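You operate a simulated robot arm through the tools that you are given. There is no shell and no other tool. Be economical: measure what you need, move in short steps, check, and stop when the job is done.

Carry out the task below with a simulated two-armed robot. There is one attempt and no reset: what you move stays moved.

TASK
Plug in both leads, set TACK and 75 A, then switch on.
Fine: each plug in the welder's socket of its colour; the red switch.

It is judged by the outcome, as a careful person would: the job done as asked, and still so three seconds after it is handed in. It fails if anything else is knocked over, pushed out of place, dropped, spilled or broken.

THE ROBOT
Two 7-joint arms with fingered hands on one trunk, on a base that drives. Base frame: it is fixed to the floor where the robot stands at the start and does not move with it; the origin is under the middle of the robot, x ahead of it, y to its left, z up. Lengths are in mm, angles in rad, forces in N, time in s.
The left shoulder is at the start at [80, 197, 1444], the right one opposite. With the tool pointing down near the work surface each hand reaches from about 100 to 740 mm from the robot's upright axis, wherever it stands, measured 20 degrees to its own side. Places, roughly: green socket [500, -600, 600]; mode knob [500, -600, 800]; red socket [500, -700, 600]; red switch [500, -300, 800]. Payload 4 kg a hand.
Tool frame (each hand has its own): the origin (TCP) lies between the finger pads and is the grasp point; the fingertips stand 26 mm ahead of it; z points along the fingers, y is the line along which they close. Largest opening 132 mm; the body of the gripper starts 73 mm behind the TCP. The gripper is a hand of 4 fingers: y runs from the thumb to the fingers, the wrist lies at [0, 0, -239] in the tool frame, and closing takes about 1.5 s.
Orientation is that of the tool frame in the base frame, as a unit quaternion [x, y, z, w]. With the fingers straight down and closing along the base's y, the tool's x points along the base's -x, its y along +y and its z along -z.

THE INTERFACE
- The arms move only by the tool step_arm. It takes "left_rows", "right_rows" or both (then of equal length, played together; a hand with none holds still); each is a list of rows, each a list of 7 numbers: the shift along the tool's x, y, z in mm, then the turn, a rotation vector about the tool's x, y, z in rad, then the finger opening in mm, from 0 to 132. In form: [[x, y, z, wx, wy, wz, claw], ...]. A call has 1 to 12 rows; each row shifts and turns the commanded pose from where the row before left it, along the tool's axes as they then stand. Each row takes 0.2 s and may step no farther than 50 mm and 0.15 rad from the row before; otherwise, or with a gripper value out of range, the whole call is refused. A pose out of reach is approached as far as the arm can. The call stops where the force on the tool passes 90 N (or 10 N more than at its start, if that is more) or the arm is blocked; 0.2 s more then pass. Each finger travels about 72 mm/s and halts on what it meets, pressing with about 25 N; the grip force reading is that of the motor and also rises with nothing between the fingers. The clock runs only during rows and for 0.2 s after the last one: add rows that do not move to give the fingers time. It gives the time, the measured TCP pose, the force on the tool (base axes), the opening and the grip force at its end, in the units of the frame above (readings bear some noise), with the torque about the TCP (base axes, N m) and any sound that the robot's microphone picked up.
- Cameras (640 x 400 px; columns grow to the right, rows downward): "scene" is now at [102.4, -32.4, 1601.9]; the picture's right is [-0.43, -0.90, 0.00], its down [-0.69, 0.33, -0.65] and it looks along [0.59, -0.28, -0.76] (base axes); focal length 265 px, centre (320, 200). "left" rides on the left gripper at [-68, 2, -97] in its tool frame; the picture's right is [-0.03, -1.00, 0.00], its down [0.82, -0.02, -0.58] and it looks along [0.58, -0.01, 0.82] (tool axes); focal length 270 px, centre (320, 200). "right" rides on the right gripper at [68, 2, -97] in its tool frame; the picture's right is [-0.02, 1.00, 0.00], its down [-0.82, -0.02, -0.58] and it looks along [-0.58, -0.01, 0.82] (tool axes); focal length 270 px, centre (320, 200). There is no depth. A picture from a camera that has moved, and an enlarged one, comes with that camera's place and axes in the base frame and with its lens.
- grab_frame(camera): a new picture of that camera. The clock stands still meanwhile.
- lift_body(by): slides the trunk up (or, below 0, down) by that many mm; the arms and the scene camera ride with it, the base frame stays. It gives what a move gives, with no picture.
- base_move(legs): drives the robot by 1 to 6 legs, each [ahead, left, turn to the left] in mm, mm and rad, along the robot's own axes; the way and the turn of a leg run together, so that a leg with both is an arc; at most 1500 mm and 3.142 rad a leg. The arms and the cameras ride along, it lands a little off, and it stops where it bumps. It gives what a move gives.
- preshape(shape, hand): the hand has 4 fingers and takes this shape, open, in about a second: jaw (thumb against the fingers, like two jaws); tri (thumb and two fingers); tip (a fingertip pinch); poke (one finger out to press); point (the index stretched); flat (the hand flat); cup (the hand cupped); fist (a fist). The gripper value then closes the fingers along that shape, each until it touches; the sizes above hold for jaw. It gives what a move gives, with no picture.
- aim_head(pan, tilt): turns the head with the scene camera to pan (to the left, within 1.501 rad either way) and tilt (down, from -0.506 to 1.204), counted from straight ahead of the robot. It gives what a move gives.
- inspect(camera, box): a new picture of the part [left, top, right, bottom] of that camera's present view, enlarged. The clock stands still meanwhile.
- close_job(): hands the job in; it is judged then, once.

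Go step by step. Nothing tells you exact positions but the pictures and the camera data: compare them with the known pose of the tool, close in by small moves and look again before you grip or let go. The budget is 120 turns and 88 pictures, counting those below and the enlarged ones. Unless the task says otherwise, let go and move clear before handing in, and close with one line.

The tools are called after ">>>" as a command line: name --argument value ..., lists and objects as JSON in quotes. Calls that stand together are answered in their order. step_arm: Moves the arms, as the interface text tells. Its arguments: {"type":"object","properties":{"left_rows":{"type":"array","items":{"type":"array","items":{"type":"number"}}},"right_rows":{"type":"array","items":{"type":"array","items":{"type":"number"}}}},"required":[]} The other tools are called the same way: lift_body (by) slides the trunk up or down; preshape (shape, hand) gives the hand a shape; base_move (legs) drives the base; aim_head (pan, tilt) turns the head that bears the scene camera; grab_frame (camera) takes a picture; inspect (camera, box) takes an enlarged picture of a part of a camera's view; close_job () hands the job in.

At the start:

```text
time: 0.0
left_position: [624.6, -4.6, 1207.1]
left_tool_rot: [0.0, 1.0, 0.0, 0.001]
left_ft_force: [-1.0, 0.0, -0.9]
left_moment: [0.02, -0.02, 0.01]
left_grip_width: 131.9
left_grip_force: 0.0
left_shape: jaw
right_position: [361.3, -375.6, 1077.5]
right_tool_rot: [0.002, 0.994, -0.057, 0.091]
right_ft_force: [0.8, 0.3, -0.3]
right_moment: [0.01, 0.0, 0.02]
right_grip_width: 132.1
right_grip_force: 0.0
right_shape: jaw
trunk travel left (down, up): [-739.0, 101.0]
robot x, y, heading: [-1.9, 1.7, -0.0]
head pan, tilt: [-0.442, 0.864]
```

scene: 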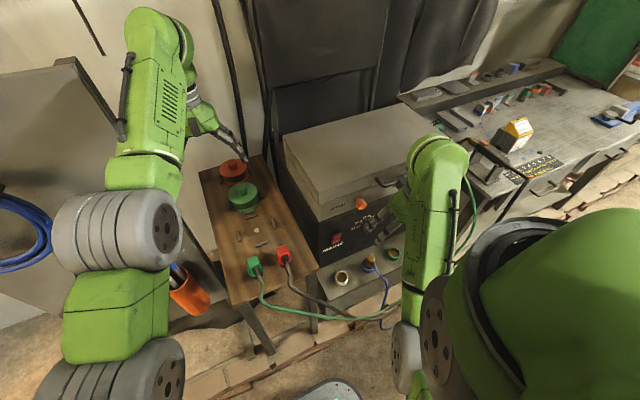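
right: 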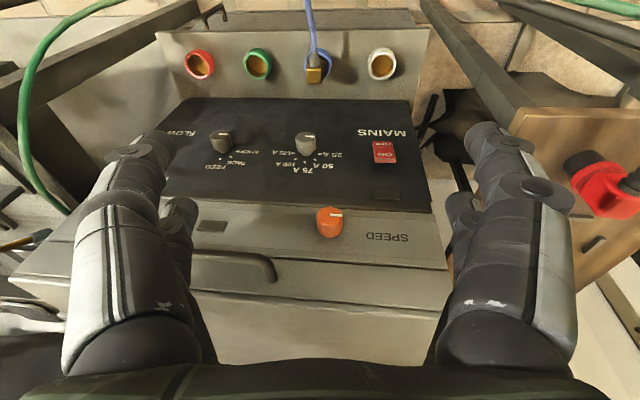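
left: 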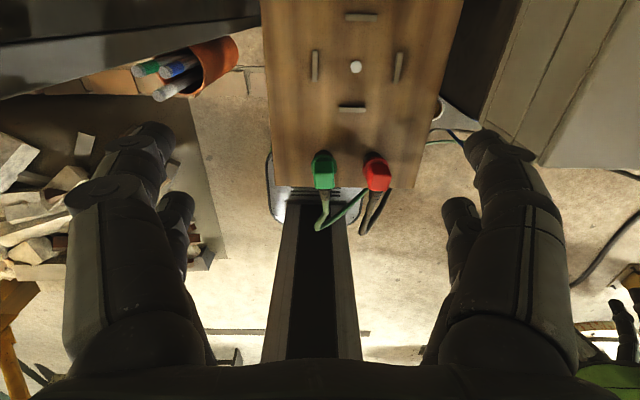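

I see the welder to the right of the robot with its four sockets, two knobs and the red mains switch, and the green and red plugs on the wooden bench ahead. I'll enlarge the pictures first.

>>> inspect --camera "right" --box '[150, 20, 450, 260]'

>>> inspect --camera "left" --box '[240, 90, 480, 250]'

>>> inspect --camera "scene" --box '[190, 140, 450, 340]'

```text
1.67 times, centred on (300, 140) of right
camera zoom: at [275.9, -364.2, 1159.0], right [0.04, 0.99, -0.11], down [0.7, 0.05, 0.71], along [0.71, -0.1, -0.69], focal length 450 px, centre (353, 300)
```

zoom: 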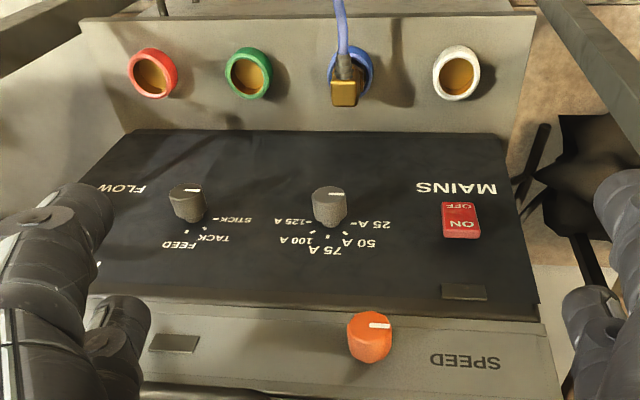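

```text
2.50 times, centred on (360, 170) of left
camera zoom: at [693.3, -2.0, 1304.0], right [0.03, -1.0, 0.0], down [-0.82, -0.02, 0.58], along [-0.58, -0.01, -0.82], focal length 676 px, centre (220, 275)
```

zoom: 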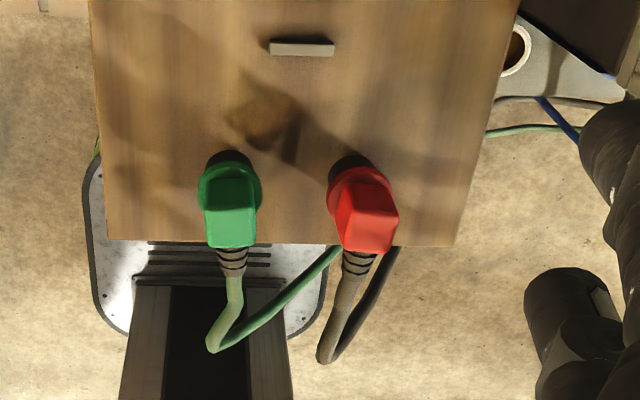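

```text
2.00 times, centred on (320, 240) of scene
camera zoom: at [102.4, -32.4, 1601.9], right [-0.43, -0.9, 0.0], down [-0.69, 0.33, -0.65], along [0.59, -0.28, -0.76], focal length 530 px, centre (320, 120)
```

zoom: 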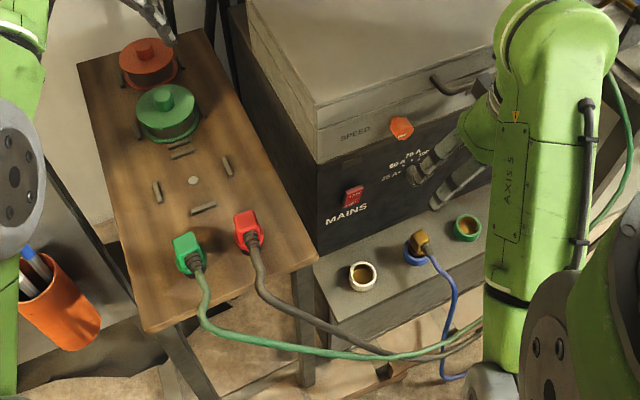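

The plugs seem to stand at about z 930 on the bench (green near x 487, y -13). I'll look further right with the head to see the ledge, the cables and what lies around.

>>> aim_head --pan -0.9 --tilt 0.8

>>> grab_frame --camera "scene"

```text
time: 0.9
left_position: [624.7, -4.7, 1200.3]
left_tool_rot: [0.0, 1.0, 0.0, -0.001]
left_ft_force: [0.1, 0.3, -0.5]
left_moment: [-0.03, -0.02, 0.0]
left_grip_width: 132.0
left_grip_force: 0.1
left_shape: jaw
right_position: [364.2, -376.0, 1070.3]
right_tool_rot: [0.001, 0.994, -0.057, 0.092]
right_ft_force: [-0.9, -0.4, -0.6]
right_moment: [-0.01, 0.01, 0.01]
right_grip_width: 132.0
right_grip_force: 0.0
right_shape: jaw
trunk travel left (down, up): [-739.0, 101.0]
robot x, y, heading: [-0.9, 0.6, 0.0]
head pan, tilt: [-0.901, 0.799]
```

```text
81 pictures are left
camera scene: at [82.6, -62.5, 1600.1], right [-0.78, -0.62, 0.0], down [-0.45, 0.56, -0.7], along [0.43, -0.55, -0.72], focal length 265 px, centre (320, 200)
```

scene: 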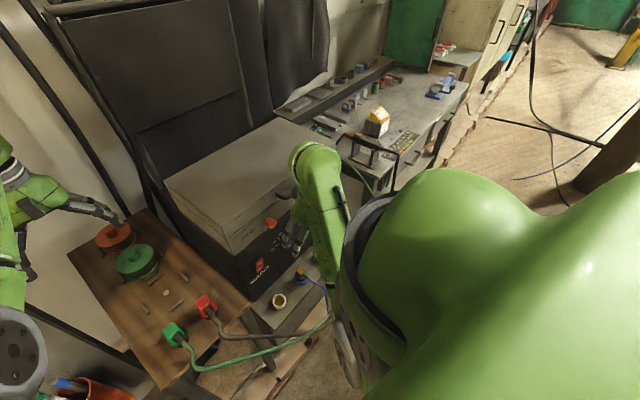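

White socket works out near (484, -307, 556), green about (480, -574) and red about (480, -707), all facing up on a ledge below a vertical panel at x≈545. I'll fetch the green plug first: swing the right hand above it, tilted forward, and shift the left hand aside.

>>> step_arm --right_rows '[[0, 0, 0, -0.114, 0, 0.008, 100], [0, 0, 0, 0, -0.14, 0, 100], [0, 0, 0, 0, -0.14, 0, 100], [0, 0, 0, 0, -0.14, 0, 100], [-3, 45.4, 8.1, 0, 0, 0, 80], [-3, 45.4, 8.1, 0, 0, 0, 80], [-3, 45.4, 8.1, 0, 0, 0, 80], [-3, 45.4, 8.1, 0, 0, 0, 80], [-3, 45.4, 8.1, 0, 0, 0, 80], [-3, 45.4, 8.1, 0, 0, 0, 80], [-3, 45.4, 8.1, 0, 0, 0, 80], [-3, 45.4, 8.1, 0, 0, 0, 80]]' --left_rows '[[0, 40, 0, 0, 0, 0, 132], [0, 40, 0, 0, 0, 0, 132], [0, 40, 0, 0, 0, 0, 132], [0, 40, 0, 0, 0, 0, 132], [0, 0, 0, 0, 0, 0, 132], [0, 0, 0, 0, 0, 0, 132], [0, 0, 0, 0, 0, 0, 132], [0, 0, 0, 0, 0, 0, 132], [0, 0, 0, 0, 0, 0, 132], [0, 0, 0, 0, 0, 0, 132], [0, 0, 0, 0, 0, 0, 132], [0, 0, 0, 0, 0, 0, 132]]'

>>> grab_frame --camera "right"

>>> grab_frame --camera "left"

```text
time: 3.7
left_position: [626.0, 109.2, 1192.7]
left_tool_rot: [0.031, 1.0, 0.005, -0.002]
left_ft_force: [-2.0, 0.0, -1.5]
left_moment: [-0.03, -0.09, 0.08]
left_grip_width: 131.7
left_grip_force: 0.1
left_shape: jaw
right_position: [419.1, -36.9, 1011.6]
right_tool_rot: [0.016, 0.955, 0.002, 0.296]
right_ft_force: [0.1, 1.1, -0.4]
right_moment: [-0.01, -0.02, -0.06]
right_grip_width: 80.4
right_grip_force: 0.1
right_shape: jaw
right hand out of reach, approached as far as the arm can: row 1
trunk travel left (down, up): [-739.0, 101.0]
robot x, y, heading: [0.6, -3.2, -0.03]
head pan, tilt: [-0.901, 0.799]
stopped in row 12 (left hand): the arm was blocked; the commanded pose is now the measured one
```

```text
80 pictures are left
camera right: at [306.7, -32.1, 1052.2], right [0.05, 1.0, 0.03], down [0.34, -0.04, 0.94], along [0.94, -0.04, -0.35], focal length 270 px, centre (320, 200)
```

right: 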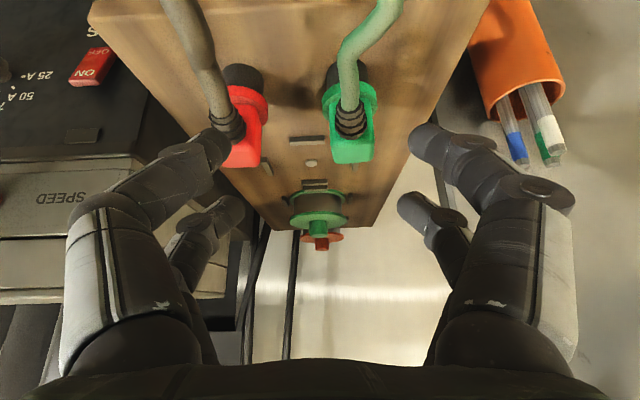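

```text
79 pictures are left
camera left: at [693.7, 104.5, 1290.3], right [-0.04, -1.0, -0.01], down [-0.81, 0.02, 0.58], along [-0.58, 0.03, -0.81], focal length 270 px, centre (320, 200)
```

left: 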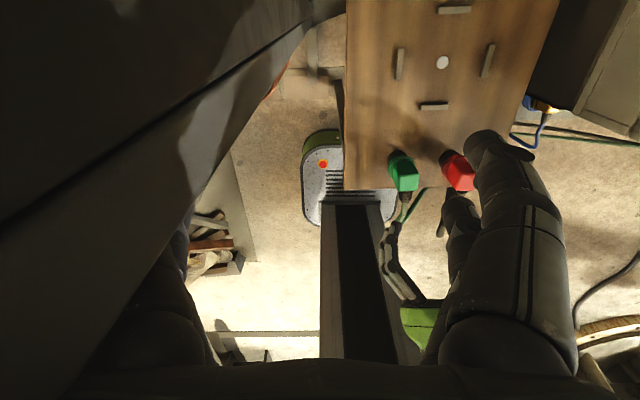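

The left hand bumped a board at its side and nudged the robot's heading slightly. I'll draw it back and recheck before gripping; green plug triangulates to about (484, -11, 939).

>>> step_arm --left_rows '[[0, -30, 0, 0, 0, 0, 132], [0, -30, 0, -0.03, 0, 0, 132], [0, -30, 0, -0.03, 0, 0, 132], [0, 0, 0, 0, 0, 0, 132]]'

>>> grab_frame --camera "left"

>>> aim_head --pan 0.0 --tilt 0.8

>>> grab_frame --camera "scene"

```text
time: 4.7
left_position: [623.8, 49.8, 1189.1]
left_tool_rot: [0.016, 0.999, 0.029, -0.003]
left_ft_force: [-0.6, 0.5, -0.2]
left_moment: [-0.07, 0.03, -0.05]
left_grip_width: 131.9
left_grip_force: 0.0
left_shape: jaw
right_position: [420.5, -18.6, 1009.9]
right_tool_rot: [0.01, 0.955, -0.004, 0.297]
right_ft_force: [0.0, -0.6, -0.5]
right_moment: [0.0, 0.03, -0.01]
right_grip_width: 80.3
right_grip_force: 0.1
right_shape: jaw
trunk travel left (down, up): [-739.0, 101.0]
robot x, y, heading: [3.2, -1.6, -0.022]
head pan, tilt: [-0.901, 0.799]
```

```text
78 pictures are left
camera left: at [691.2, 42.7, 1285.4], right [-0.01, -1.0, -0.06], down [-0.81, -0.03, 0.58], along [-0.58, 0.05, -0.81], focal length 270 px, centre (320, 200)
```

left: 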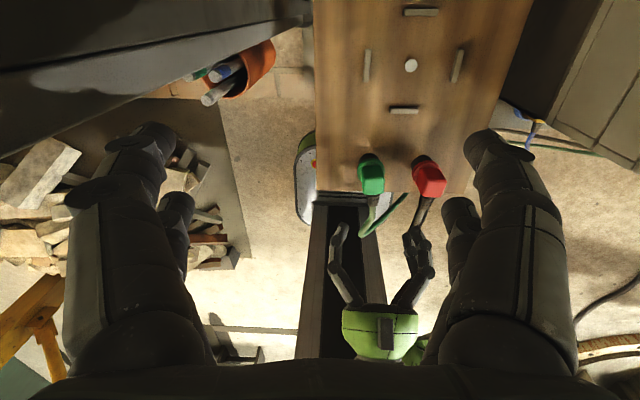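

```text
time: 5.9
left_position: [624.3, 45.5, 1188.8]
left_tool_rot: [0.017, 0.999, 0.03, -0.002]
left_ft_force: [-0.3, 0.2, -0.6]
left_moment: [0.01, 0.01, 0.01]
left_grip_width: 131.9
left_grip_force: 0.0
left_shape: jaw
right_position: [419.8, -21.7, 1010.3]
right_tool_rot: [0.01, 0.955, -0.003, 0.297]
right_ft_force: [-0.2, 0.1, -0.2]
right_moment: [0.0, -0.01, 0.0]
right_grip_width: 80.4
right_grip_force: 0.0
right_shape: jaw
trunk travel left (down, up): [-739.0, 101.0]
robot x, y, heading: [-0.8, -3.1, -0.021]
head pan, tilt: [0.0, 0.799]
```

```text
77 pictures are left
camera scene: at [112.6, -1.9, 1592.7], right [-0.02, -1.0, 0.0], down [-0.72, 0.01, -0.7], along [0.7, -0.01, -0.72], focal length 265 px, centre (320, 200)
```

scene: 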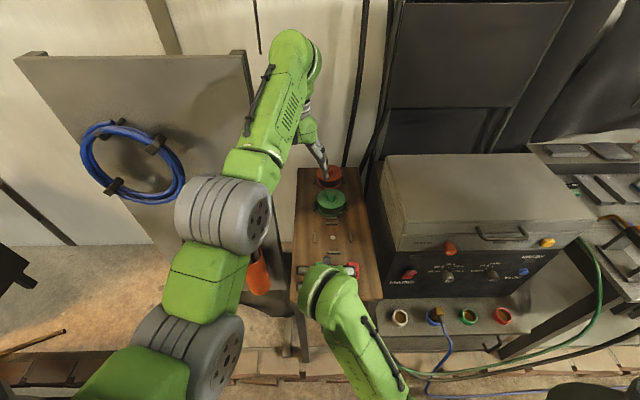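

The head now gives a clear view of the welder. I'll approach the green plug most of the way and check alignment, and enlarge the panel view.

>>> step_arm --right_rows '[[-4, 5, 16, 0, 0, 0, 80], [-4, 3, 16, 0, 0, 0, 80], [-4, 3, 16, 0, 0, 0, 80], [0, 0, 0, 0, 0, 0, 80]]'

>>> grab_frame --camera "right"

>>> inspect --camera "scene" --box '[370, 220, 570, 345]'

>>> inspect --camera "left" --box '[300, 130, 460, 230]'

```text
time: 6.9
left_position: [623.5, 45.4, 1188.5]
left_tool_rot: [0.019, 0.999, 0.03, -0.002]
left_ft_force: [0.1, -0.2, -0.7]
left_moment: [-0.04, 0.01, -0.04]
left_grip_width: 131.8
left_grip_force: 0.1
left_shape: jaw
right_position: [456.9, -9.7, 976.8]
right_tool_rot: [0.01, 0.955, -0.002, 0.297]
right_ft_force: [0.4, 0.1, 0.2]
right_moment: [0.01, 0.03, -0.02]
right_grip_width: 80.4
right_grip_force: 0.0
right_shape: jaw
trunk travel left (down, up): [-739.0, 101.0]
robot x, y, heading: [-1.2, -0.9, -0.014]
head pan, tilt: [0.0, 0.799]
```

```text
76 pictures are left
camera right: at [345.4, -6.9, 1017.8], right [0.04, 1.0, 0.02], down [0.35, -0.03, 0.94], along [0.94, -0.03, -0.35], focal length 270 px, centre (320, 200)
```

right: 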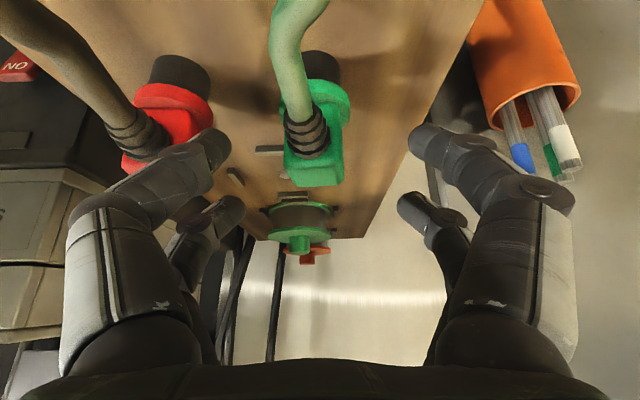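

```text
3.20 times, centred on (470, 282) of scene
camera zoom: at [112.6, -1.3, 1592.7], right [-0.02, -1.0, 0.0], down [-0.72, 0.01, -0.7], along [0.7, -0.01, -0.72], focal length 848 px, centre (-160, -64)
```

zoom: 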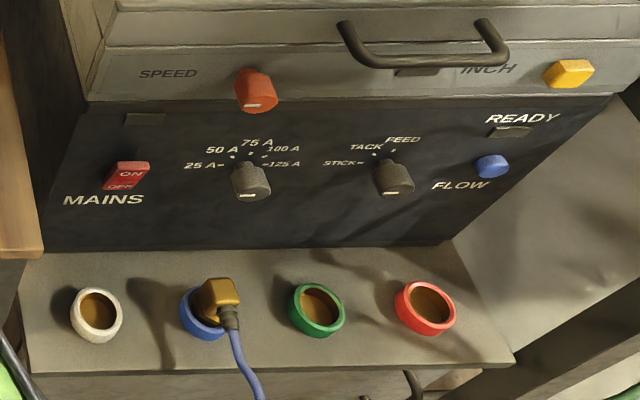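

```text
4.00 times, centred on (380, 180) of left
camera zoom: at [691.3, 39.3, 1285.5], right [-0.01, -1.0, -0.06], down [-0.81, -0.03, 0.58], along [-0.58, 0.05, -0.81], focal length 1081 px, centre (80, 280)
```

zoom: 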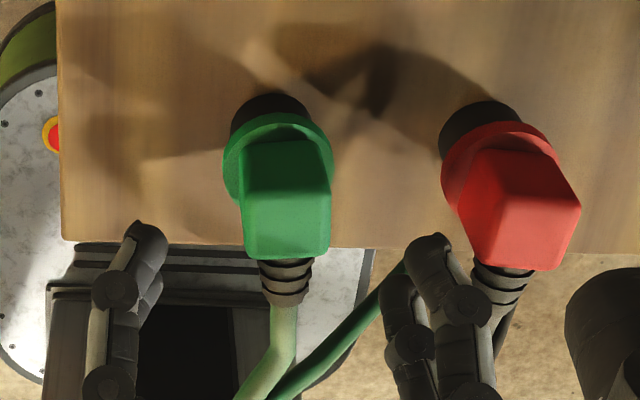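

Alignment in y is good: the green body sits midway between the fingers. I'll advance and close on the body.

>>> step_arm --right_rows '[[-1, -1, 14, 0, 0, 0, 80], [0, 0, 13, 0, 0, 0, 80], [0, 0, 11, 0, 0, 0, 80], [0, 0, 0, 0, 0, 0, 80]]'

>>> grab_frame --camera "right"

>>> inspect --camera "left" --box '[300, 130, 460, 230]'

```text
time: 7.9
left_position: [622.6, 46.3, 1189.1]
left_tool_rot: [0.018, 0.999, 0.03, -0.003]
left_ft_force: [-0.4, 0.1, 0.0]
left_moment: [0.0, 0.01, 0.05]
left_grip_width: 131.6
left_grip_force: 0.1
left_shape: jaw
right_position: [479.6, -11.8, 946.4]
right_tool_rot: [0.009, 0.955, -0.002, 0.296]
right_ft_force: [0.1, -0.1, 0.2]
right_moment: [0.02, 0.04, 0.0]
right_grip_width: 80.3
right_grip_force: 0.2
right_shape: jaw
trunk travel left (down, up): [-739.0, 101.0]
robot x, y, heading: [1.7, -0.2, -0.02]
head pan, tilt: [0.0, 0.799]
```

```text
73 pictures are left
camera right: at [368.0, -8.1, 987.2], right [0.04, 1.0, 0.02], down [0.35, -0.03, 0.94], along [0.94, -0.03, -0.35], focal length 270 px, centre (320, 200)
```

right: 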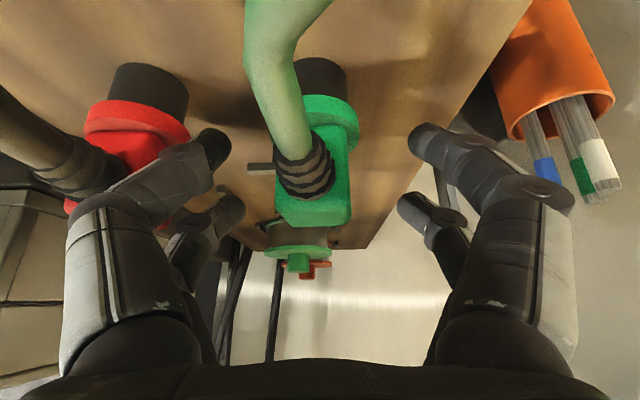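

```text
4.00 times, centred on (380, 180) of left
camera zoom: at [691.3, 39.3, 1285.5], right [-0.01, -1.0, -0.06], down [-0.81, -0.03, 0.58], along [-0.58, 0.05, -0.81], focal length 1081 px, centre (80, 280)
```

zoom: 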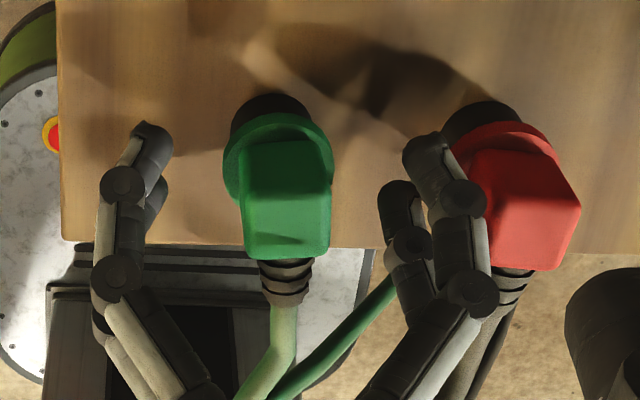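

The fingers straddle the body. Closing.

>>> step_arm --right_rows '[[0, 0, 0, 0, 0, 0, 50], [0, 0, 0, 0, 0, 0, 30], [0, 0, 0, 0, 0, 0, 10], [0, 0, 0, 0, 0, 0, 10], [0, 0, 0, 0, 0, 0, 10], [0, 0, 0, 0, 0, 0, 10], [0, 0, 0, 0, 0, 0, 10]]'

>>> grab_frame --camera "right"

>>> inspect --camera "left" --box '[300, 130, 460, 230]'

```text
time: 9.5
left_position: [621.7, 47.4, 1188.9]
left_tool_rot: [0.018, 0.999, 0.03, -0.003]
left_ft_force: [0.6, 1.0, -0.6]
left_moment: [0.0, -0.01, -0.01]
left_grip_width: 132.1
left_grip_force: 0.0
left_shape: jaw
right_position: [478.7, -10.7, 947.0]
right_tool_rot: [0.01, 0.955, -0.002, 0.296]
right_ft_force: [-1.4, -0.2, 3.4]
right_moment: [0.04, 0.16, 0.01]
right_grip_width: 20.4
right_grip_force: 25.3
right_shape: jaw
trunk travel left (down, up): [-739.0, 101.0]
robot x, y, heading: [-0.3, -0.2, -0.02]
head pan, tilt: [0.0, 0.799]
```

```text
71 pictures are left
camera right: at [367.5, -8.0, 987.7], right [0.04, 1.0, 0.02], down [0.34, -0.03, 0.94], along [0.94, -0.03, -0.35], focal length 270 px, centre (320, 200)
```

right: 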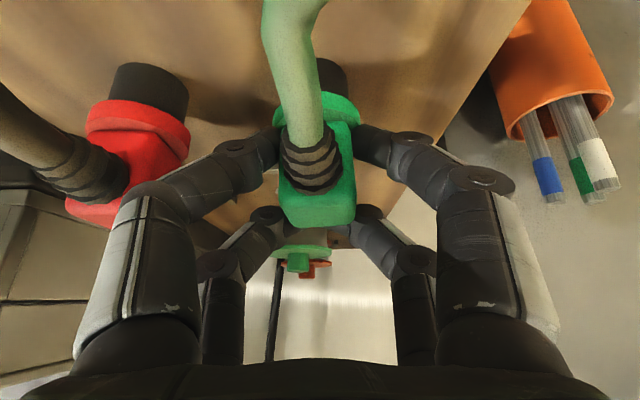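

```text
4.00 times, centred on (380, 180) of left
camera zoom: at [690.7, 39.4, 1285.9], right [-0.01, -1.0, -0.06], down [-0.81, -0.03, 0.58], along [-0.58, 0.05, -0.81], focal length 1081 px, centre (80, 280)
```

zoom: 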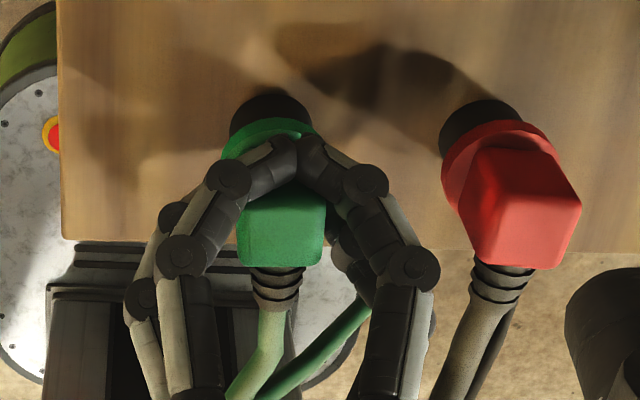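

The fingertips curl round the front of the body instead of flat on its sides. I'll reopen a little, back off about 10 mm in x and close again.

>>> step_arm --right_rows '[[0, 0, 0, 0, 0, 0, 40], [0, 0, 0, 0, 0, 0, 70], [0, 0, 0, 0, 0, 0, 70], [4.5, 0, -3, 0, 0, 0, 70], [4.5, 0, -3, 0, 0, 0, 70], [0, 0, 0, 0, 0, 0, 50], [0, 0, 0, 0, 0, 0, 30], [0, 0, 0, 0, 0, 0, 10], [0, 0, 0, 0, 0, 0, 10], [0, 0, 0, 0, 0, 0, 10], [0, 0, 0, 0, 0, 0, 10]]'

>>> inspect --camera "right" --box '[220, 60, 420, 260]'

>>> inspect --camera "left" --box '[300, 130, 460, 230]'

```text
time: 11.9
left_position: [622.2, 46.7, 1188.1]
left_tool_rot: [0.018, 0.999, 0.029, -0.003]
left_ft_force: [0.2, 0.9, 0.3]
left_moment: [-0.01, -0.04, 0.03]
left_grip_width: 132.0
left_grip_force: 0.1
left_shape: jaw
right_position: [469.0, -11.6, 946.4]
right_tool_rot: [0.01, 0.955, -0.002, 0.296]
right_ft_force: [-0.5, -0.1, 0.8]
right_moment: [-0.02, 0.08, 0.02]
right_grip_width: 23.3
right_grip_force: 24.7
right_shape: jaw
trunk travel left (down, up): [-739.0, 101.0]
robot x, y, heading: [-3.0, 0.6, -0.019]
head pan, tilt: [0.0, 0.799]
```

```text
2.00 times, centred on (320, 160) of right
camera zoom: at [356.7, -8.3, 987.1], right [0.04, 1.0, 0.02], down [0.35, -0.03, 0.94], along [0.94, -0.03, -0.35], focal length 541 px, centre (320, 280)
```

zoom: 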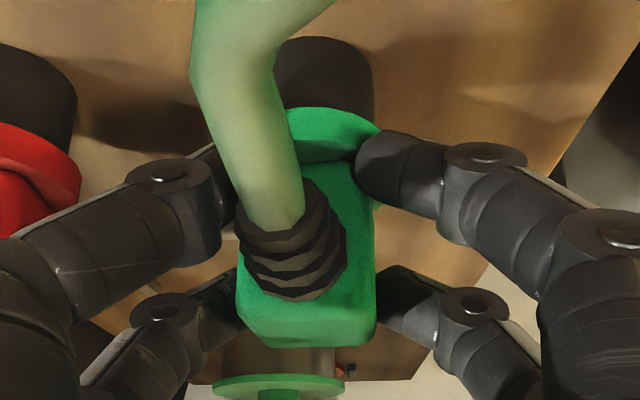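

```text
4.00 times, centred on (380, 180) of left
camera zoom: at [691.2, 39.3, 1285.6], right [-0.01, -1.0, -0.06], down [-0.81, -0.03, 0.58], along [-0.58, 0.05, -0.81], focal length 1081 px, centre (80, 280)
```

zoom: 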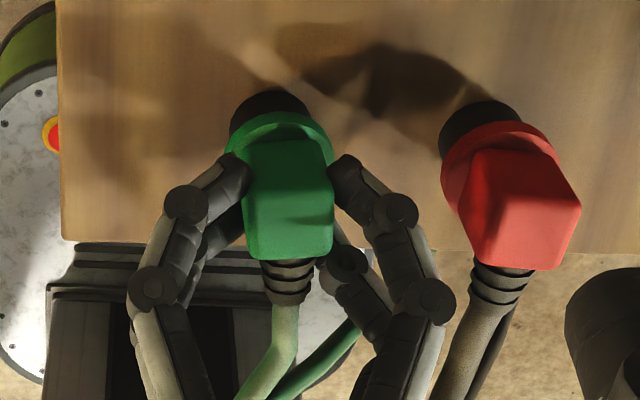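

A clean four-finger grip on the sides. Lifting straight up.

>>> step_arm --right_rows '[[-11.3, 0, -16.5, 0, 0, 0, 5], [-11.3, 0, -16.5, 0, 0, 0, 5], [-11.3, 0, -16.5, 0, 0, 0, 5], [-11.3, 0, -16.5, 0, 0, 0, 5], [-11.3, 0, -16.5, 0, 0, 0, 5], [-11.3, 0, -16.5, 0, 0, 0, 5]]'

>>> grab_frame --camera "left"

>>> grab_frame --camera "right"

```text
time: 13.3
left_position: [623.5, 46.1, 1188.3]
left_tool_rot: [0.018, 0.999, 0.029, -0.003]
left_ft_force: [-0.1, 0.2, -1.2]
left_moment: [0.01, -0.05, -0.01]
left_grip_width: 131.8
left_grip_force: 0.0
left_shape: jaw
right_position: [466.8, -10.7, 1065.8]
right_tool_rot: [0.011, 0.955, -0.004, 0.296]
right_ft_force: [-0.1, 0.7, -1.4]
right_moment: [0.0, 0.01, -0.02]
right_grip_width: 23.2
right_grip_force: 24.5
right_shape: jaw
trunk travel left (down, up): [-739.0, 101.0]
robot x, y, heading: [-0.9, 2.4, -0.019]
head pan, tilt: [0.0, 0.799]
```

```text
67 pictures are left
camera left: at [691.4, 39.4, 1285.4], right [-0.01, -1.0, -0.06], down [-0.81, -0.03, 0.58], along [-0.58, 0.05, -0.81], focal length 270 px, centre (320, 200)
```

left: 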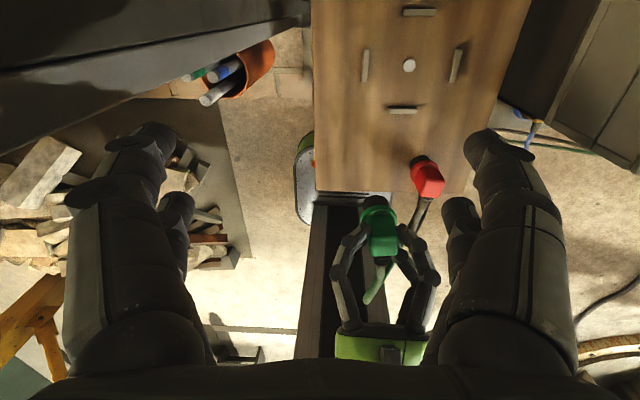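

```text
66 pictures are left
camera right: at [356.1, -8.3, 1107.0], right [0.04, 1.0, 0.01], down [0.35, -0.03, 0.94], along [0.94, -0.03, -0.35], focal length 270 px, centre (320, 200)
```

right: 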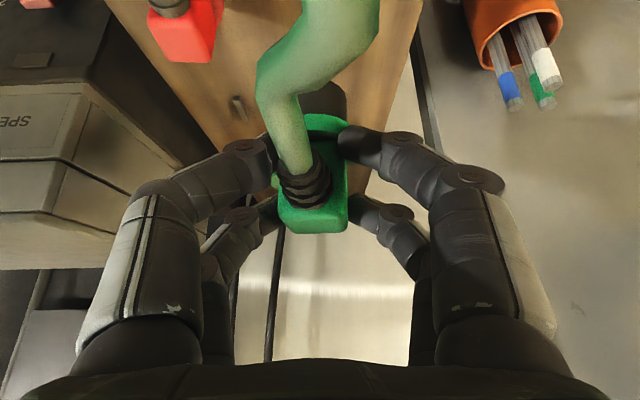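

The plug is held upright. I'll pull it back from the bench, raise the left hand clear of the welder's lid, then drive right.

>>> step_arm --right_rows '[[18, 0, -12, 0, 0, 0, 5], [18, 0, -12, 0, 0, 0, 5], [18, 0, -12, 0, 0, 0, 5], [0, 0, 0, 0, 0, 0, 5]]' --left_rows '[[20, 0, -35, 0, 0, 0, 132], [20, 0, -35, 0, 0, 0, 132], [20, 0, -35, 0, 0, 0, 132], [0, 0, 0, 0, 0, 0, 132]]'

>>> base_move --legs '[[0, -220, 0.019], [0, -220, 0]]'

>>> grab_frame --camera "scene"

>>> grab_frame --camera "right"

```text
time: 14.3
left_position: [639.0, 20.9, 1249.3]
left_tool_rot: [0.017, 0.999, 0.03, -0.001]
left_ft_force: [-0.6, 0.8, 0.1]
left_moment: [-0.03, -0.02, 0.01]
left_grip_width: 132.1
left_grip_force: 0.0
left_shape: jaw
left hand out of reach, approached as far as the arm can: row 1, 2, 3
right_position: [404.3, -11.0, 1064.5]
right_tool_rot: [0.01, 0.955, -0.001, 0.297]
right_ft_force: [-0.8, 0.9, -1.0]
right_moment: [0.03, 0.0, 0.01]
right_grip_width: 22.5
right_grip_force: 24.5
right_shape: jaw
trunk travel left (down, up): [-739.0, 101.0]
robot x, y, heading: [-1.9, -4.7, -0.016]
head pan, tilt: [0.0, 0.799]
```

```text
time: 17.3
left_position: [635.4, -404.2, 1248.7]
left_tool_rot: [0.009, 1.0, 0.028, -0.002]
left_ft_force: [-0.1, 0.0, -0.2]
left_moment: [-0.07, 0.0, -0.01]
left_grip_width: 131.9
left_grip_force: 0.1
left_shape: jaw
right_position: [401.4, -440.4, 1064.4]
right_tool_rot: [0.001, 0.955, -0.001, 0.296]
right_ft_force: [-0.2, 0.2, -1.3]
right_moment: [0.0, 0.03, -0.03]
right_grip_width: 23.0
right_grip_force: 25.5
right_shape: jaw
trunk travel left (down, up): [-739.0, 101.0]
robot x, y, heading: [-0.6, -439.1, -0.004]
head pan, tilt: [0.0, 0.799]
```

```text
65 pictures are left
camera scene: at [110.6, -432.7, 1592.6], right [0.0, -1.0, 0.0], down [-0.72, 0.0, -0.7], along [0.7, -0.01, -0.72], focal length 265 px, centre (320, 200)
```

scene: 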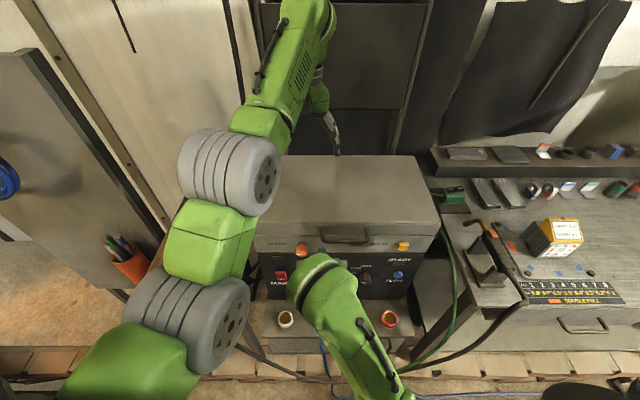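

```text
64 pictures are left
camera right: at [289.5, -438.1, 1104.9], right [0.02, 1.0, 0.01], down [0.35, -0.02, 0.94], along [0.94, -0.02, -0.35], focal length 270 px, centre (320, 200)
```

right: 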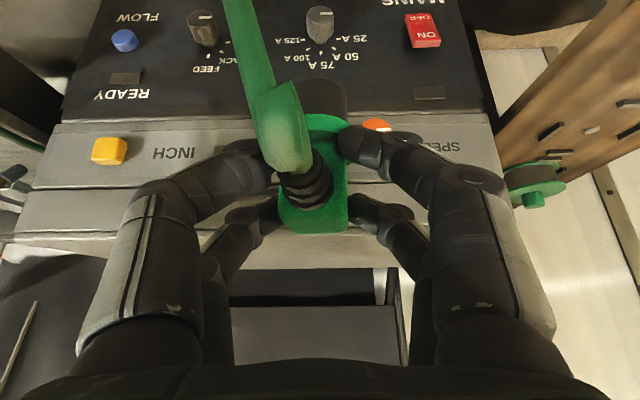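

Base is at y≈-439 and the cable follows. Green socket comes out near (486, -577, 556). Lowering the plug in front of the panel to just above the ledge, then looking.

>>> step_arm --right_rows '[[19.5, -13.7, 28.5, 0, 0, 0, 5], [19.5, -13.7, 28.5, 0, 0, 0, 5], [19.5, -13.7, 28.5, 0, 0, 0, 5], [19.5, -13.7, 28.5, 0, 0, 0, 5], [19.5, -13.7, 28.5, 0, 0, 0, 5], [19.5, -13.7, 28.5, 0, 0, 0, 5], [19.5, -13.7, 28.5, 0, 0, 0, 5], [19.5, -13.7, 28.5, 0, 0, 0, 5], [19.5, -13.7, 28.5, 0, 0, 0, 5], [19.5, -13.7, 28.5, 0, 0, 0, 5], [0, 0, 0, 0, 0, 0, 5]]'

>>> grab_frame --camera "scene"

>>> grab_frame --camera "right"

```text
time: 19.7
left_position: [635.7, -409.1, 1247.9]
left_tool_rot: [0.009, 1.0, 0.03, -0.002]
left_ft_force: [-0.1, -0.4, 0.7]
left_moment: [-0.02, -0.01, 0.0]
left_grip_width: 132.0
left_grip_force: 0.0
left_shape: jaw
right_position: [401.6, -581.9, 717.3]
right_tool_rot: [0.003, 0.955, 0.0, 0.296]
right_ft_force: [0.0, -0.1, -1.5]
right_moment: [0.01, 0.03, 0.01]
right_grip_width: 22.6
right_grip_force: 24.3
right_shape: jaw
trunk travel left (down, up): [-739.0, 101.0]
robot x, y, heading: [-2.7, -442.4, -0.005]
head pan, tilt: [0.0, 0.799]
```

```text
63 pictures are left
camera scene: at [110.4, -439.7, 1592.7], right [0.0, -1.0, 0.0], down [-0.72, 0.0, -0.7], along [0.7, 0.0, -0.72], focal length 265 px, centre (320, 200)
```

scene: 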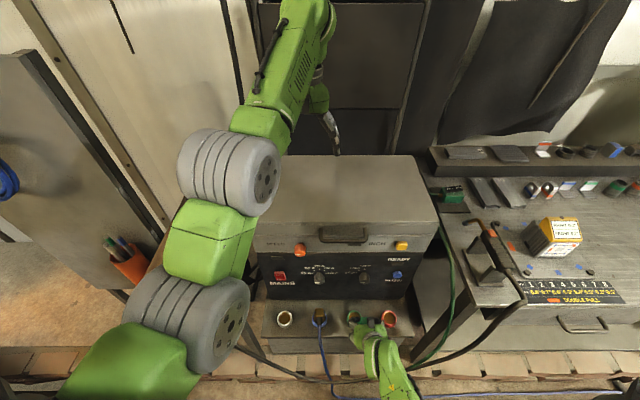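

```text
62 pictures are left
camera right: at [289.5, -579.6, 759.4], right [0.02, 1.0, 0.02], down [0.35, -0.02, 0.94], along [0.94, -0.02, -0.35], focal length 270 px, centre (320, 200)
```

right: 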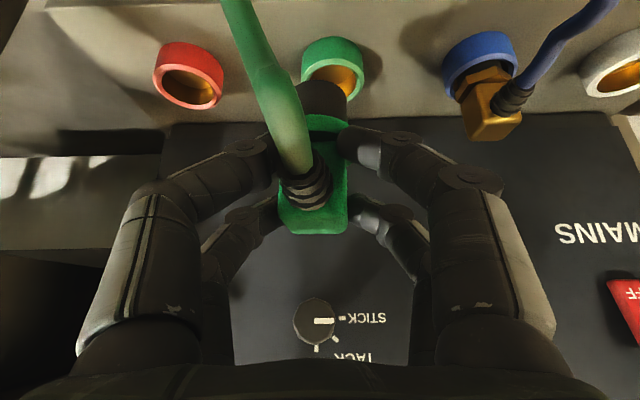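

Both the socket row and the plug show clearly in the right camera now. Enlarging the scene view to fix socket positions relative to the plug.

>>> inspect --camera "scene" --box '[260, 290, 420, 390]'

>>> inspect --camera "right" --box '[140, 20, 400, 180]'

```text
4.00 times, centred on (340, 340) of scene
camera zoom: at [110.4, -439.7, 1592.7], right [0.0, -1.0, 0.0], down [-0.72, 0.0, -0.7], along [0.7, 0.0, -0.72], focal length 1061 px, centre (240, -360)
```

zoom: 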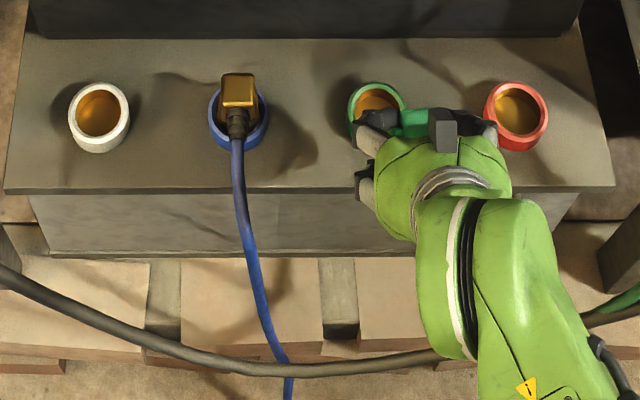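

```text
2.46 times, centred on (270, 100) of right
camera zoom: at [289.5, -579.6, 759.4], right [0.02, 1.0, 0.02], down [0.35, -0.02, 0.94], along [0.94, -0.02, -0.35], focal length 665 px, centre (443, 446)
```

zoom: 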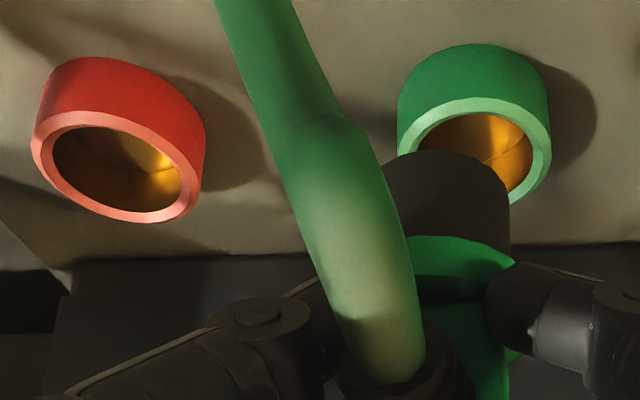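

Triangulating: green rim at about (487, -570, 569), red at (487, -705, 569). The pin axis is about 12.5 mm ahead of the TCP and its end 69 mm below it. Moving above the green socket.

>>> step_arm --right_rows '[[-10.3, 3.3, 28, 0, 0, 0, 5], [-10.3, 3.3, 28, 0, 0, 0, 5], [-10.3, 3.3, 28, 0, 0, 0, 5], [0, 0, 0, 0, 0, 0, 5], [0, 0, 0, 0, 0, 0, 5]]'

>>> inspect --camera "scene" --box '[260, 280, 420, 380]'

>>> inspect --camera "right" --box '[190, 0, 450, 160]'

```text
time: 20.9
left_position: [635.9, -408.9, 1249.3]
left_tool_rot: [0.009, 1.0, 0.029, -0.002]
left_ft_force: [0.5, 0.9, -0.2]
left_moment: [0.0, 0.03, 0.04]
left_grip_width: 131.8
left_grip_force: 0.1
left_shape: jaw
right_position: [473.6, -571.3, 667.6]
right_tool_rot: [0.003, 0.955, 0.0, 0.297]
right_ft_force: [-0.5, 0.4, -2.3]
right_moment: [0.02, 0.03, 0.02]
right_grip_width: 22.3
right_grip_force: 25.2
right_shape: jaw
trunk travel left (down, up): [-739.0, 101.0]
robot x, y, heading: [-5.6, -441.9, 0.0]
head pan, tilt: [0.0, 0.799]
```

```text
4.00 times, centred on (340, 330) of scene
camera zoom: at [110.2, -439.8, 1592.7], right [0.0, -1.0, 0.0], down [-0.72, 0.0, -0.7], along [0.7, 0.0, -0.72], focal length 1061 px, centre (240, -320)
```

zoom: 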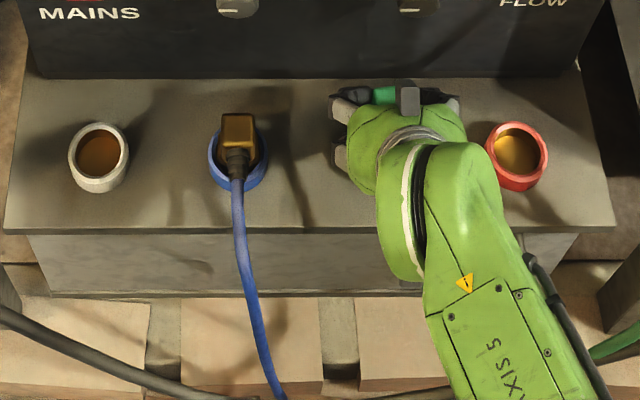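

```text
2.46 times, centred on (320, 80) of right
camera zoom: at [361.6, -569.4, 708.7], right [0.03, 1.0, 0.02], down [0.35, -0.02, 0.94], along [0.94, -0.02, -0.35], focal length 665 px, centre (320, 495)
```

zoom: 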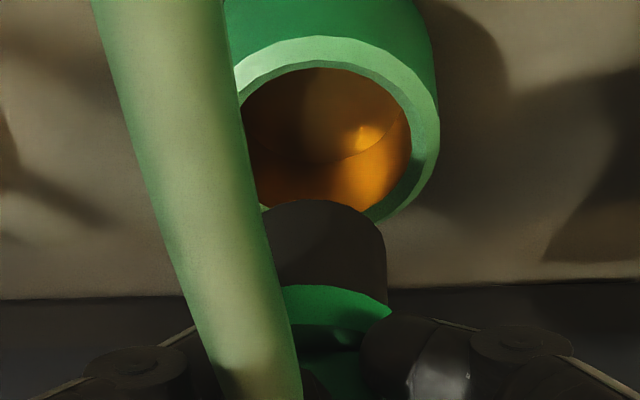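

The hole is about 41 mm against a 28 mm pin; pin needs ~3 mm to +y and ~2 mm back. Correcting and lowering part way.

>>> step_arm --right_rows '[[1.7, 3, -1.1, 0, 0, 0, 5], [5.65, 0, 8.25, 0, 0, 0, 5], [5.65, 0, 8.25, 0, 0, 0, 5], [5.65, 0, 8.25, 0, 0, 0, 5], [4.5, 0, 6.6, 0, 0, 0, 5], [0, 0, 0, 0, 0, 0, 5]]'

>>> inspect --camera "right" --box '[190, 0, 450, 160]'

```text
time: 22.3
left_position: [625.6, -407.1, 1256.3]
left_tool_rot: [0.009, 1.0, 0.029, 0.003]
left_ft_force: [0.7, 0.2, 0.0]
left_moment: [-0.01, -0.01, 0.02]
left_grip_width: 132.1
left_grip_force: 0.0
left_shape: jaw
right_position: [475.5, -565.3, 641.9]
right_tool_rot: [0.002, 0.951, 0.001, 0.31]
right_ft_force: [-17.5, -6.5, 79.3]
right_moment: [-0.46, -0.09, -0.57]
right_grip_width: 27.8
right_grip_force: 25.3
right_shape: jaw
trunk travel left (down, up): [-739.0, 101.0]
robot x, y, heading: [-3.8, -440.7, 0.001]
head pan, tilt: [0.0, 0.799]
```

```text
2.46 times, centred on (320, 80) of right
camera zoom: at [361.8, -564.5, 679.9], right [0.02, 1.0, 0.02], down [0.32, -0.02, 0.95], along [0.95, -0.02, -0.32], focal length 665 px, centre (320, 495)
```

zoom: 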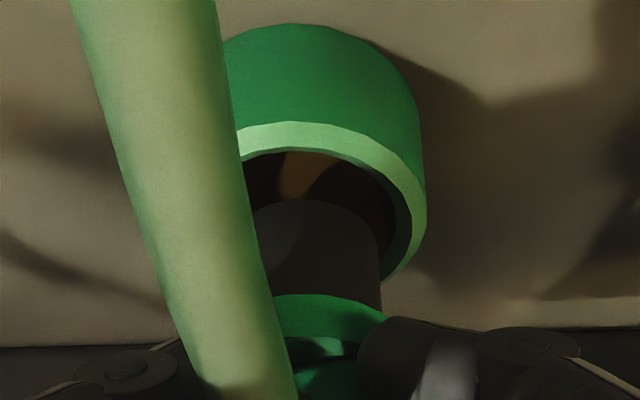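

The pin landed on the far rim: it is about 7 mm too far in x and 5 mm in y. Backing up and correcting.

>>> step_arm --right_rows '[[-5.65, 0, -8.25, 0, 0, 0, 5], [-5.65, 0, -8.25, 0, 0, 0, 5], [-5.65, 0, -8.25, 0, 0, 0, 5], [-4.5, 0, -6.6, 0, 0, 0, 5], [5.8, -5, -4, 0, 0, 0, 5], [0, 0, 0, 0, 0, 0, 5], [0, 0, 0, 0, 0, 0, 5]]'

>>> grab_frame --camera "right"

>>> inspect --camera "right" --box '[190, 0, 450, 160]'

```text
time: 23.9
left_position: [635.2, -407.7, 1249.1]
left_tool_rot: [0.009, 1.0, 0.03, -0.003]
left_ft_force: [-0.5, 0.3, 0.1]
left_moment: [0.02, -0.01, 0.05]
left_grip_width: 131.8
left_grip_force: 0.0
left_shape: jaw
right_position: [465.1, -572.9, 666.3]
right_tool_rot: [0.002, 0.955, 0.0, 0.296]
right_ft_force: [-0.4, 0.3, -1.4]
right_moment: [0.02, 0.05, -0.01]
right_grip_width: 22.2
right_grip_force: 24.8
right_shape: jaw
trunk travel left (down, up): [-739.0, 101.0]
robot x, y, heading: [-0.5, -438.8, -0.007]
head pan, tilt: [0.0, 0.799]
```

```text
56 pictures are left
camera right: at [353.0, -571.9, 707.8], right [0.03, 1.0, 0.02], down [0.35, -0.02, 0.94], along [0.94, -0.02, -0.35], focal length 270 px, centre (320, 200)
```

right: 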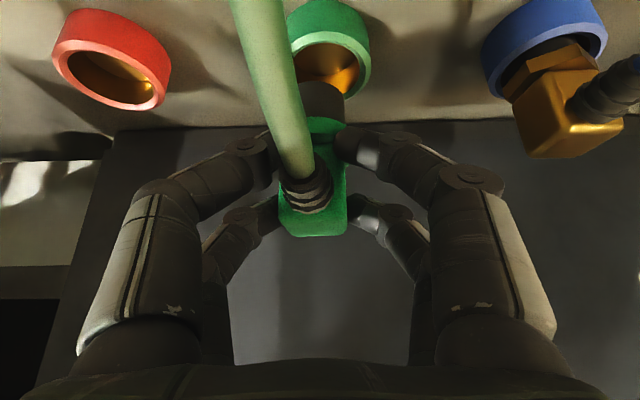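

```text
2.46 times, centred on (320, 80) of right
camera zoom: at [353.0, -571.9, 707.8], right [0.03, 1.0, 0.02], down [0.35, -0.02, 0.94], along [0.94, -0.02, -0.35], focal length 665 px, centre (320, 495)
```

zoom: 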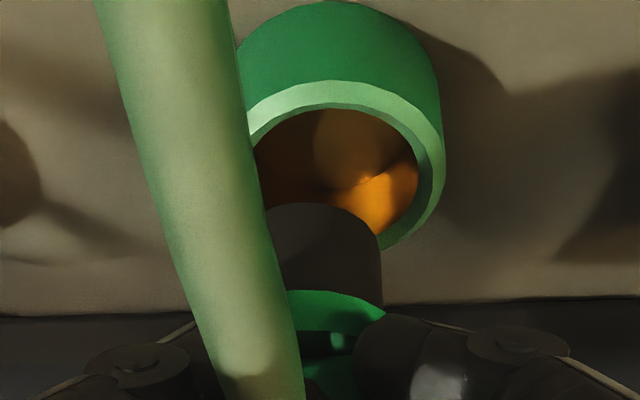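

The pin is a bit wider than I assumed (about 31 mm); from here it needs about +4 mm in x and +4.5 in y. Correcting and lowering to just at the rim for a look.

>>> step_arm --right_rows '[[-3.6, 4.4, 2.5, 0, 0, 0, 5], [5.65, 0, 8.25, 0, 0, 0, 5], [5.1, 0, 7.4, 0, 0, 0, 5], [0, 0, 0, 0, 0, 0, 5], [0, 0, 0, 0, 0, 0, 5]]'

>>> inspect --camera "right" --box '[190, 0, 450, 160]'

```text
time: 25.1
left_position: [635.6, -408.8, 1248.8]
left_tool_rot: [0.009, 1.0, 0.029, -0.003]
left_ft_force: [-0.7, 0.0, 0.2]
left_moment: [-0.01, 0.0, -0.01]
left_grip_width: 131.9
left_grip_force: 0.0
left_shape: jaw
right_position: [470.0, -569.8, 648.5]
right_tool_rot: [0.002, 0.955, 0.0, 0.296]
right_ft_force: [-0.9, -0.4, -0.8]
right_moment: [-0.04, 0.05, 0.01]
right_grip_width: 22.1
right_grip_force: 24.9
right_shape: jaw
trunk travel left (down, up): [-739.0, 101.0]
robot x, y, heading: [-0.4, -439.9, -0.003]
head pan, tilt: [0.0, 0.799]
```

```text
2.46 times, centred on (320, 80) of right
camera zoom: at [357.4, -567.3, 688.5], right [0.03, 1.0, 0.02], down [0.35, -0.02, 0.94], along [0.94, -0.02, -0.35], focal length 665 px, centre (320, 495)
```

zoom: 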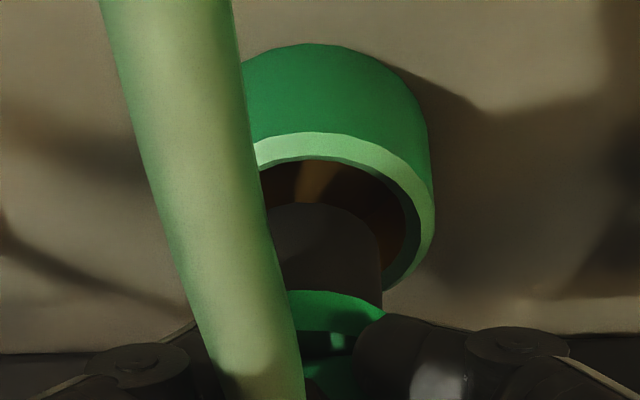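

Y is now centred within 1 mm and x looks close. Lowering further in small steps.

>>> step_arm --right_rows '[[2.8, 0, 4.1, 0, 0, 0, 5], [2.8, 0, 4.1, 0, 0, 0, 5], [2.8, 0, 4.1, 0, 0, 0, 5], [0, 0, 0, 0, 0, 0, 5]]'

>>> inspect --camera "right" --box '[190, 0, 450, 160]'

```text
time: 26.1
left_position: [625.7, -407.1, 1255.5]
left_tool_rot: [0.009, 1.0, 0.03, 0.002]
left_ft_force: [-0.7, 0.5, -0.2]
left_moment: [0.0, -0.01, -0.03]
left_grip_width: 131.7
left_grip_force: 0.0
left_shape: jaw
right_position: [468.6, -567.0, 641.7]
right_tool_rot: [0.001, 0.952, 0.001, 0.306]
right_ft_force: [-20.1, -3.2, 61.1]
right_moment: [-0.56, -0.26, -0.32]
right_grip_width: 25.6
right_grip_force: 24.6
right_shape: jaw
trunk travel left (down, up): [-739.0, 101.0]
robot x, y, heading: [-3.2, -439.6, -0.005]
head pan, tilt: [0.0, 0.799]
```

```text
2.46 times, centred on (320, 80) of right
camera zoom: at [356.1, -565.5, 680.0], right [0.02, 1.0, 0.02], down [0.33, -0.02, 0.94], along [0.94, -0.02, -0.33], focal length 665 px, centre (320, 495)
```

zoom: 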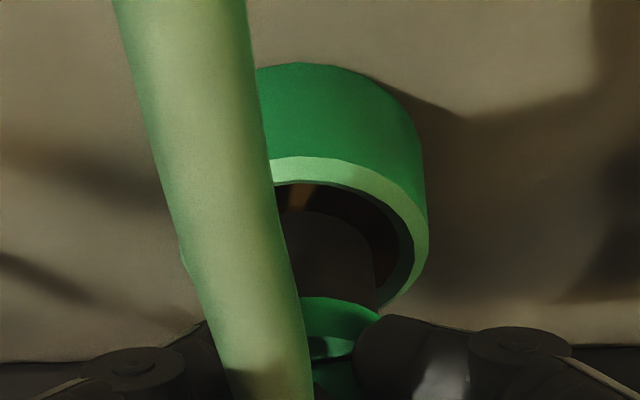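

Contact again at the same height, so I should understand the socket's inside. Backing off and enlarging the empty red socket and the plug.

>>> step_arm --right_rows '[[-5.65, 0, -8.25, 0, 0, 0, 5], [-5.65, 0, -8.25, 0, 0, 0, 5], [-5.65, 0, -8.25, 0, 0, 0, 5], [0, 0, 0, 0, 0, 0, 5]]'

>>> inspect --camera "scene" --box '[340, 295, 400, 333]'

>>> inspect --camera "right" --box '[40, 0, 200, 120]'

>>> inspect --camera "right" --box '[240, 0, 400, 120]'

```text
time: 27.1
left_position: [636.2, -408.1, 1249.1]
left_tool_rot: [0.008, 1.0, 0.029, -0.002]
left_ft_force: [0.2, -0.7, 0.9]
left_moment: [-0.01, -0.01, 0.01]
left_grip_width: 132.1
left_grip_force: 0.1
left_shape: jaw
right_position: [469.9, -569.2, 661.6]
right_tool_rot: [0.002, 0.955, 0.001, 0.295]
right_ft_force: [0.0, 0.1, -1.1]
right_moment: [-0.01, 0.04, -0.03]
right_grip_width: 21.7
right_grip_force: 25.0
right_shape: jaw
trunk travel left (down, up): [-739.0, 101.0]
robot x, y, heading: [-3.9, -438.5, -0.004]
head pan, tilt: [0.0, 0.799]
```

```text
10.53 times, centred on (370, 314) of scene
camera zoom: at [111.6, -439.5, 1592.5], right [0.0, -1.0, 0.0], down [-0.72, 0.0, -0.7], along [0.7, 0.0, -0.72], focal length 2791 px, centre (-206, -1000)
```

zoom: 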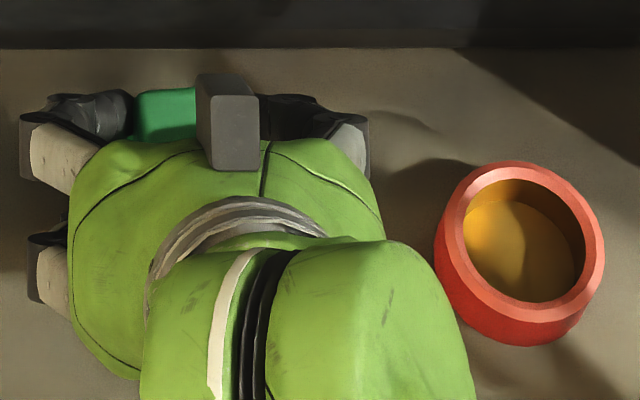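

```text
3.33 times, centred on (120, 60) of right
camera zoom: at [357.3, -567.4, 702.8], right [0.03, 1.0, 0.02], down [0.35, -0.02, 0.94], along [0.94, -0.02, -0.35], focal length 901 px, centre (987, 667)
```

zoom: 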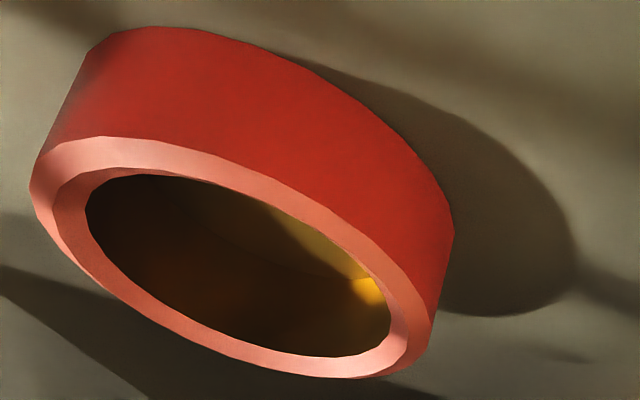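

```text
3.33 times, centred on (320, 60) of right
camera zoom: at [357.3, -567.4, 702.8], right [0.03, 1.0, 0.02], down [0.35, -0.02, 0.94], along [0.94, -0.02, -0.35], focal length 901 px, centre (320, 667)
```

zoom: 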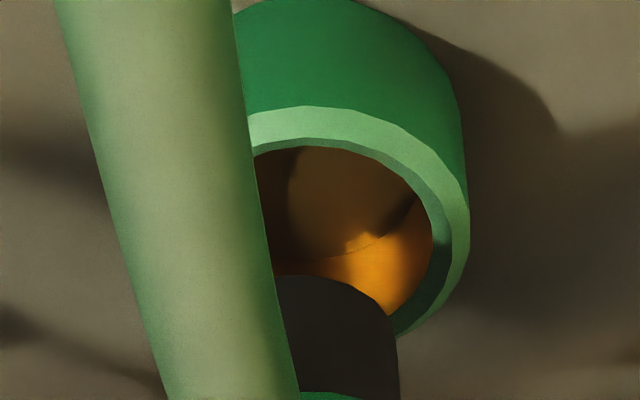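

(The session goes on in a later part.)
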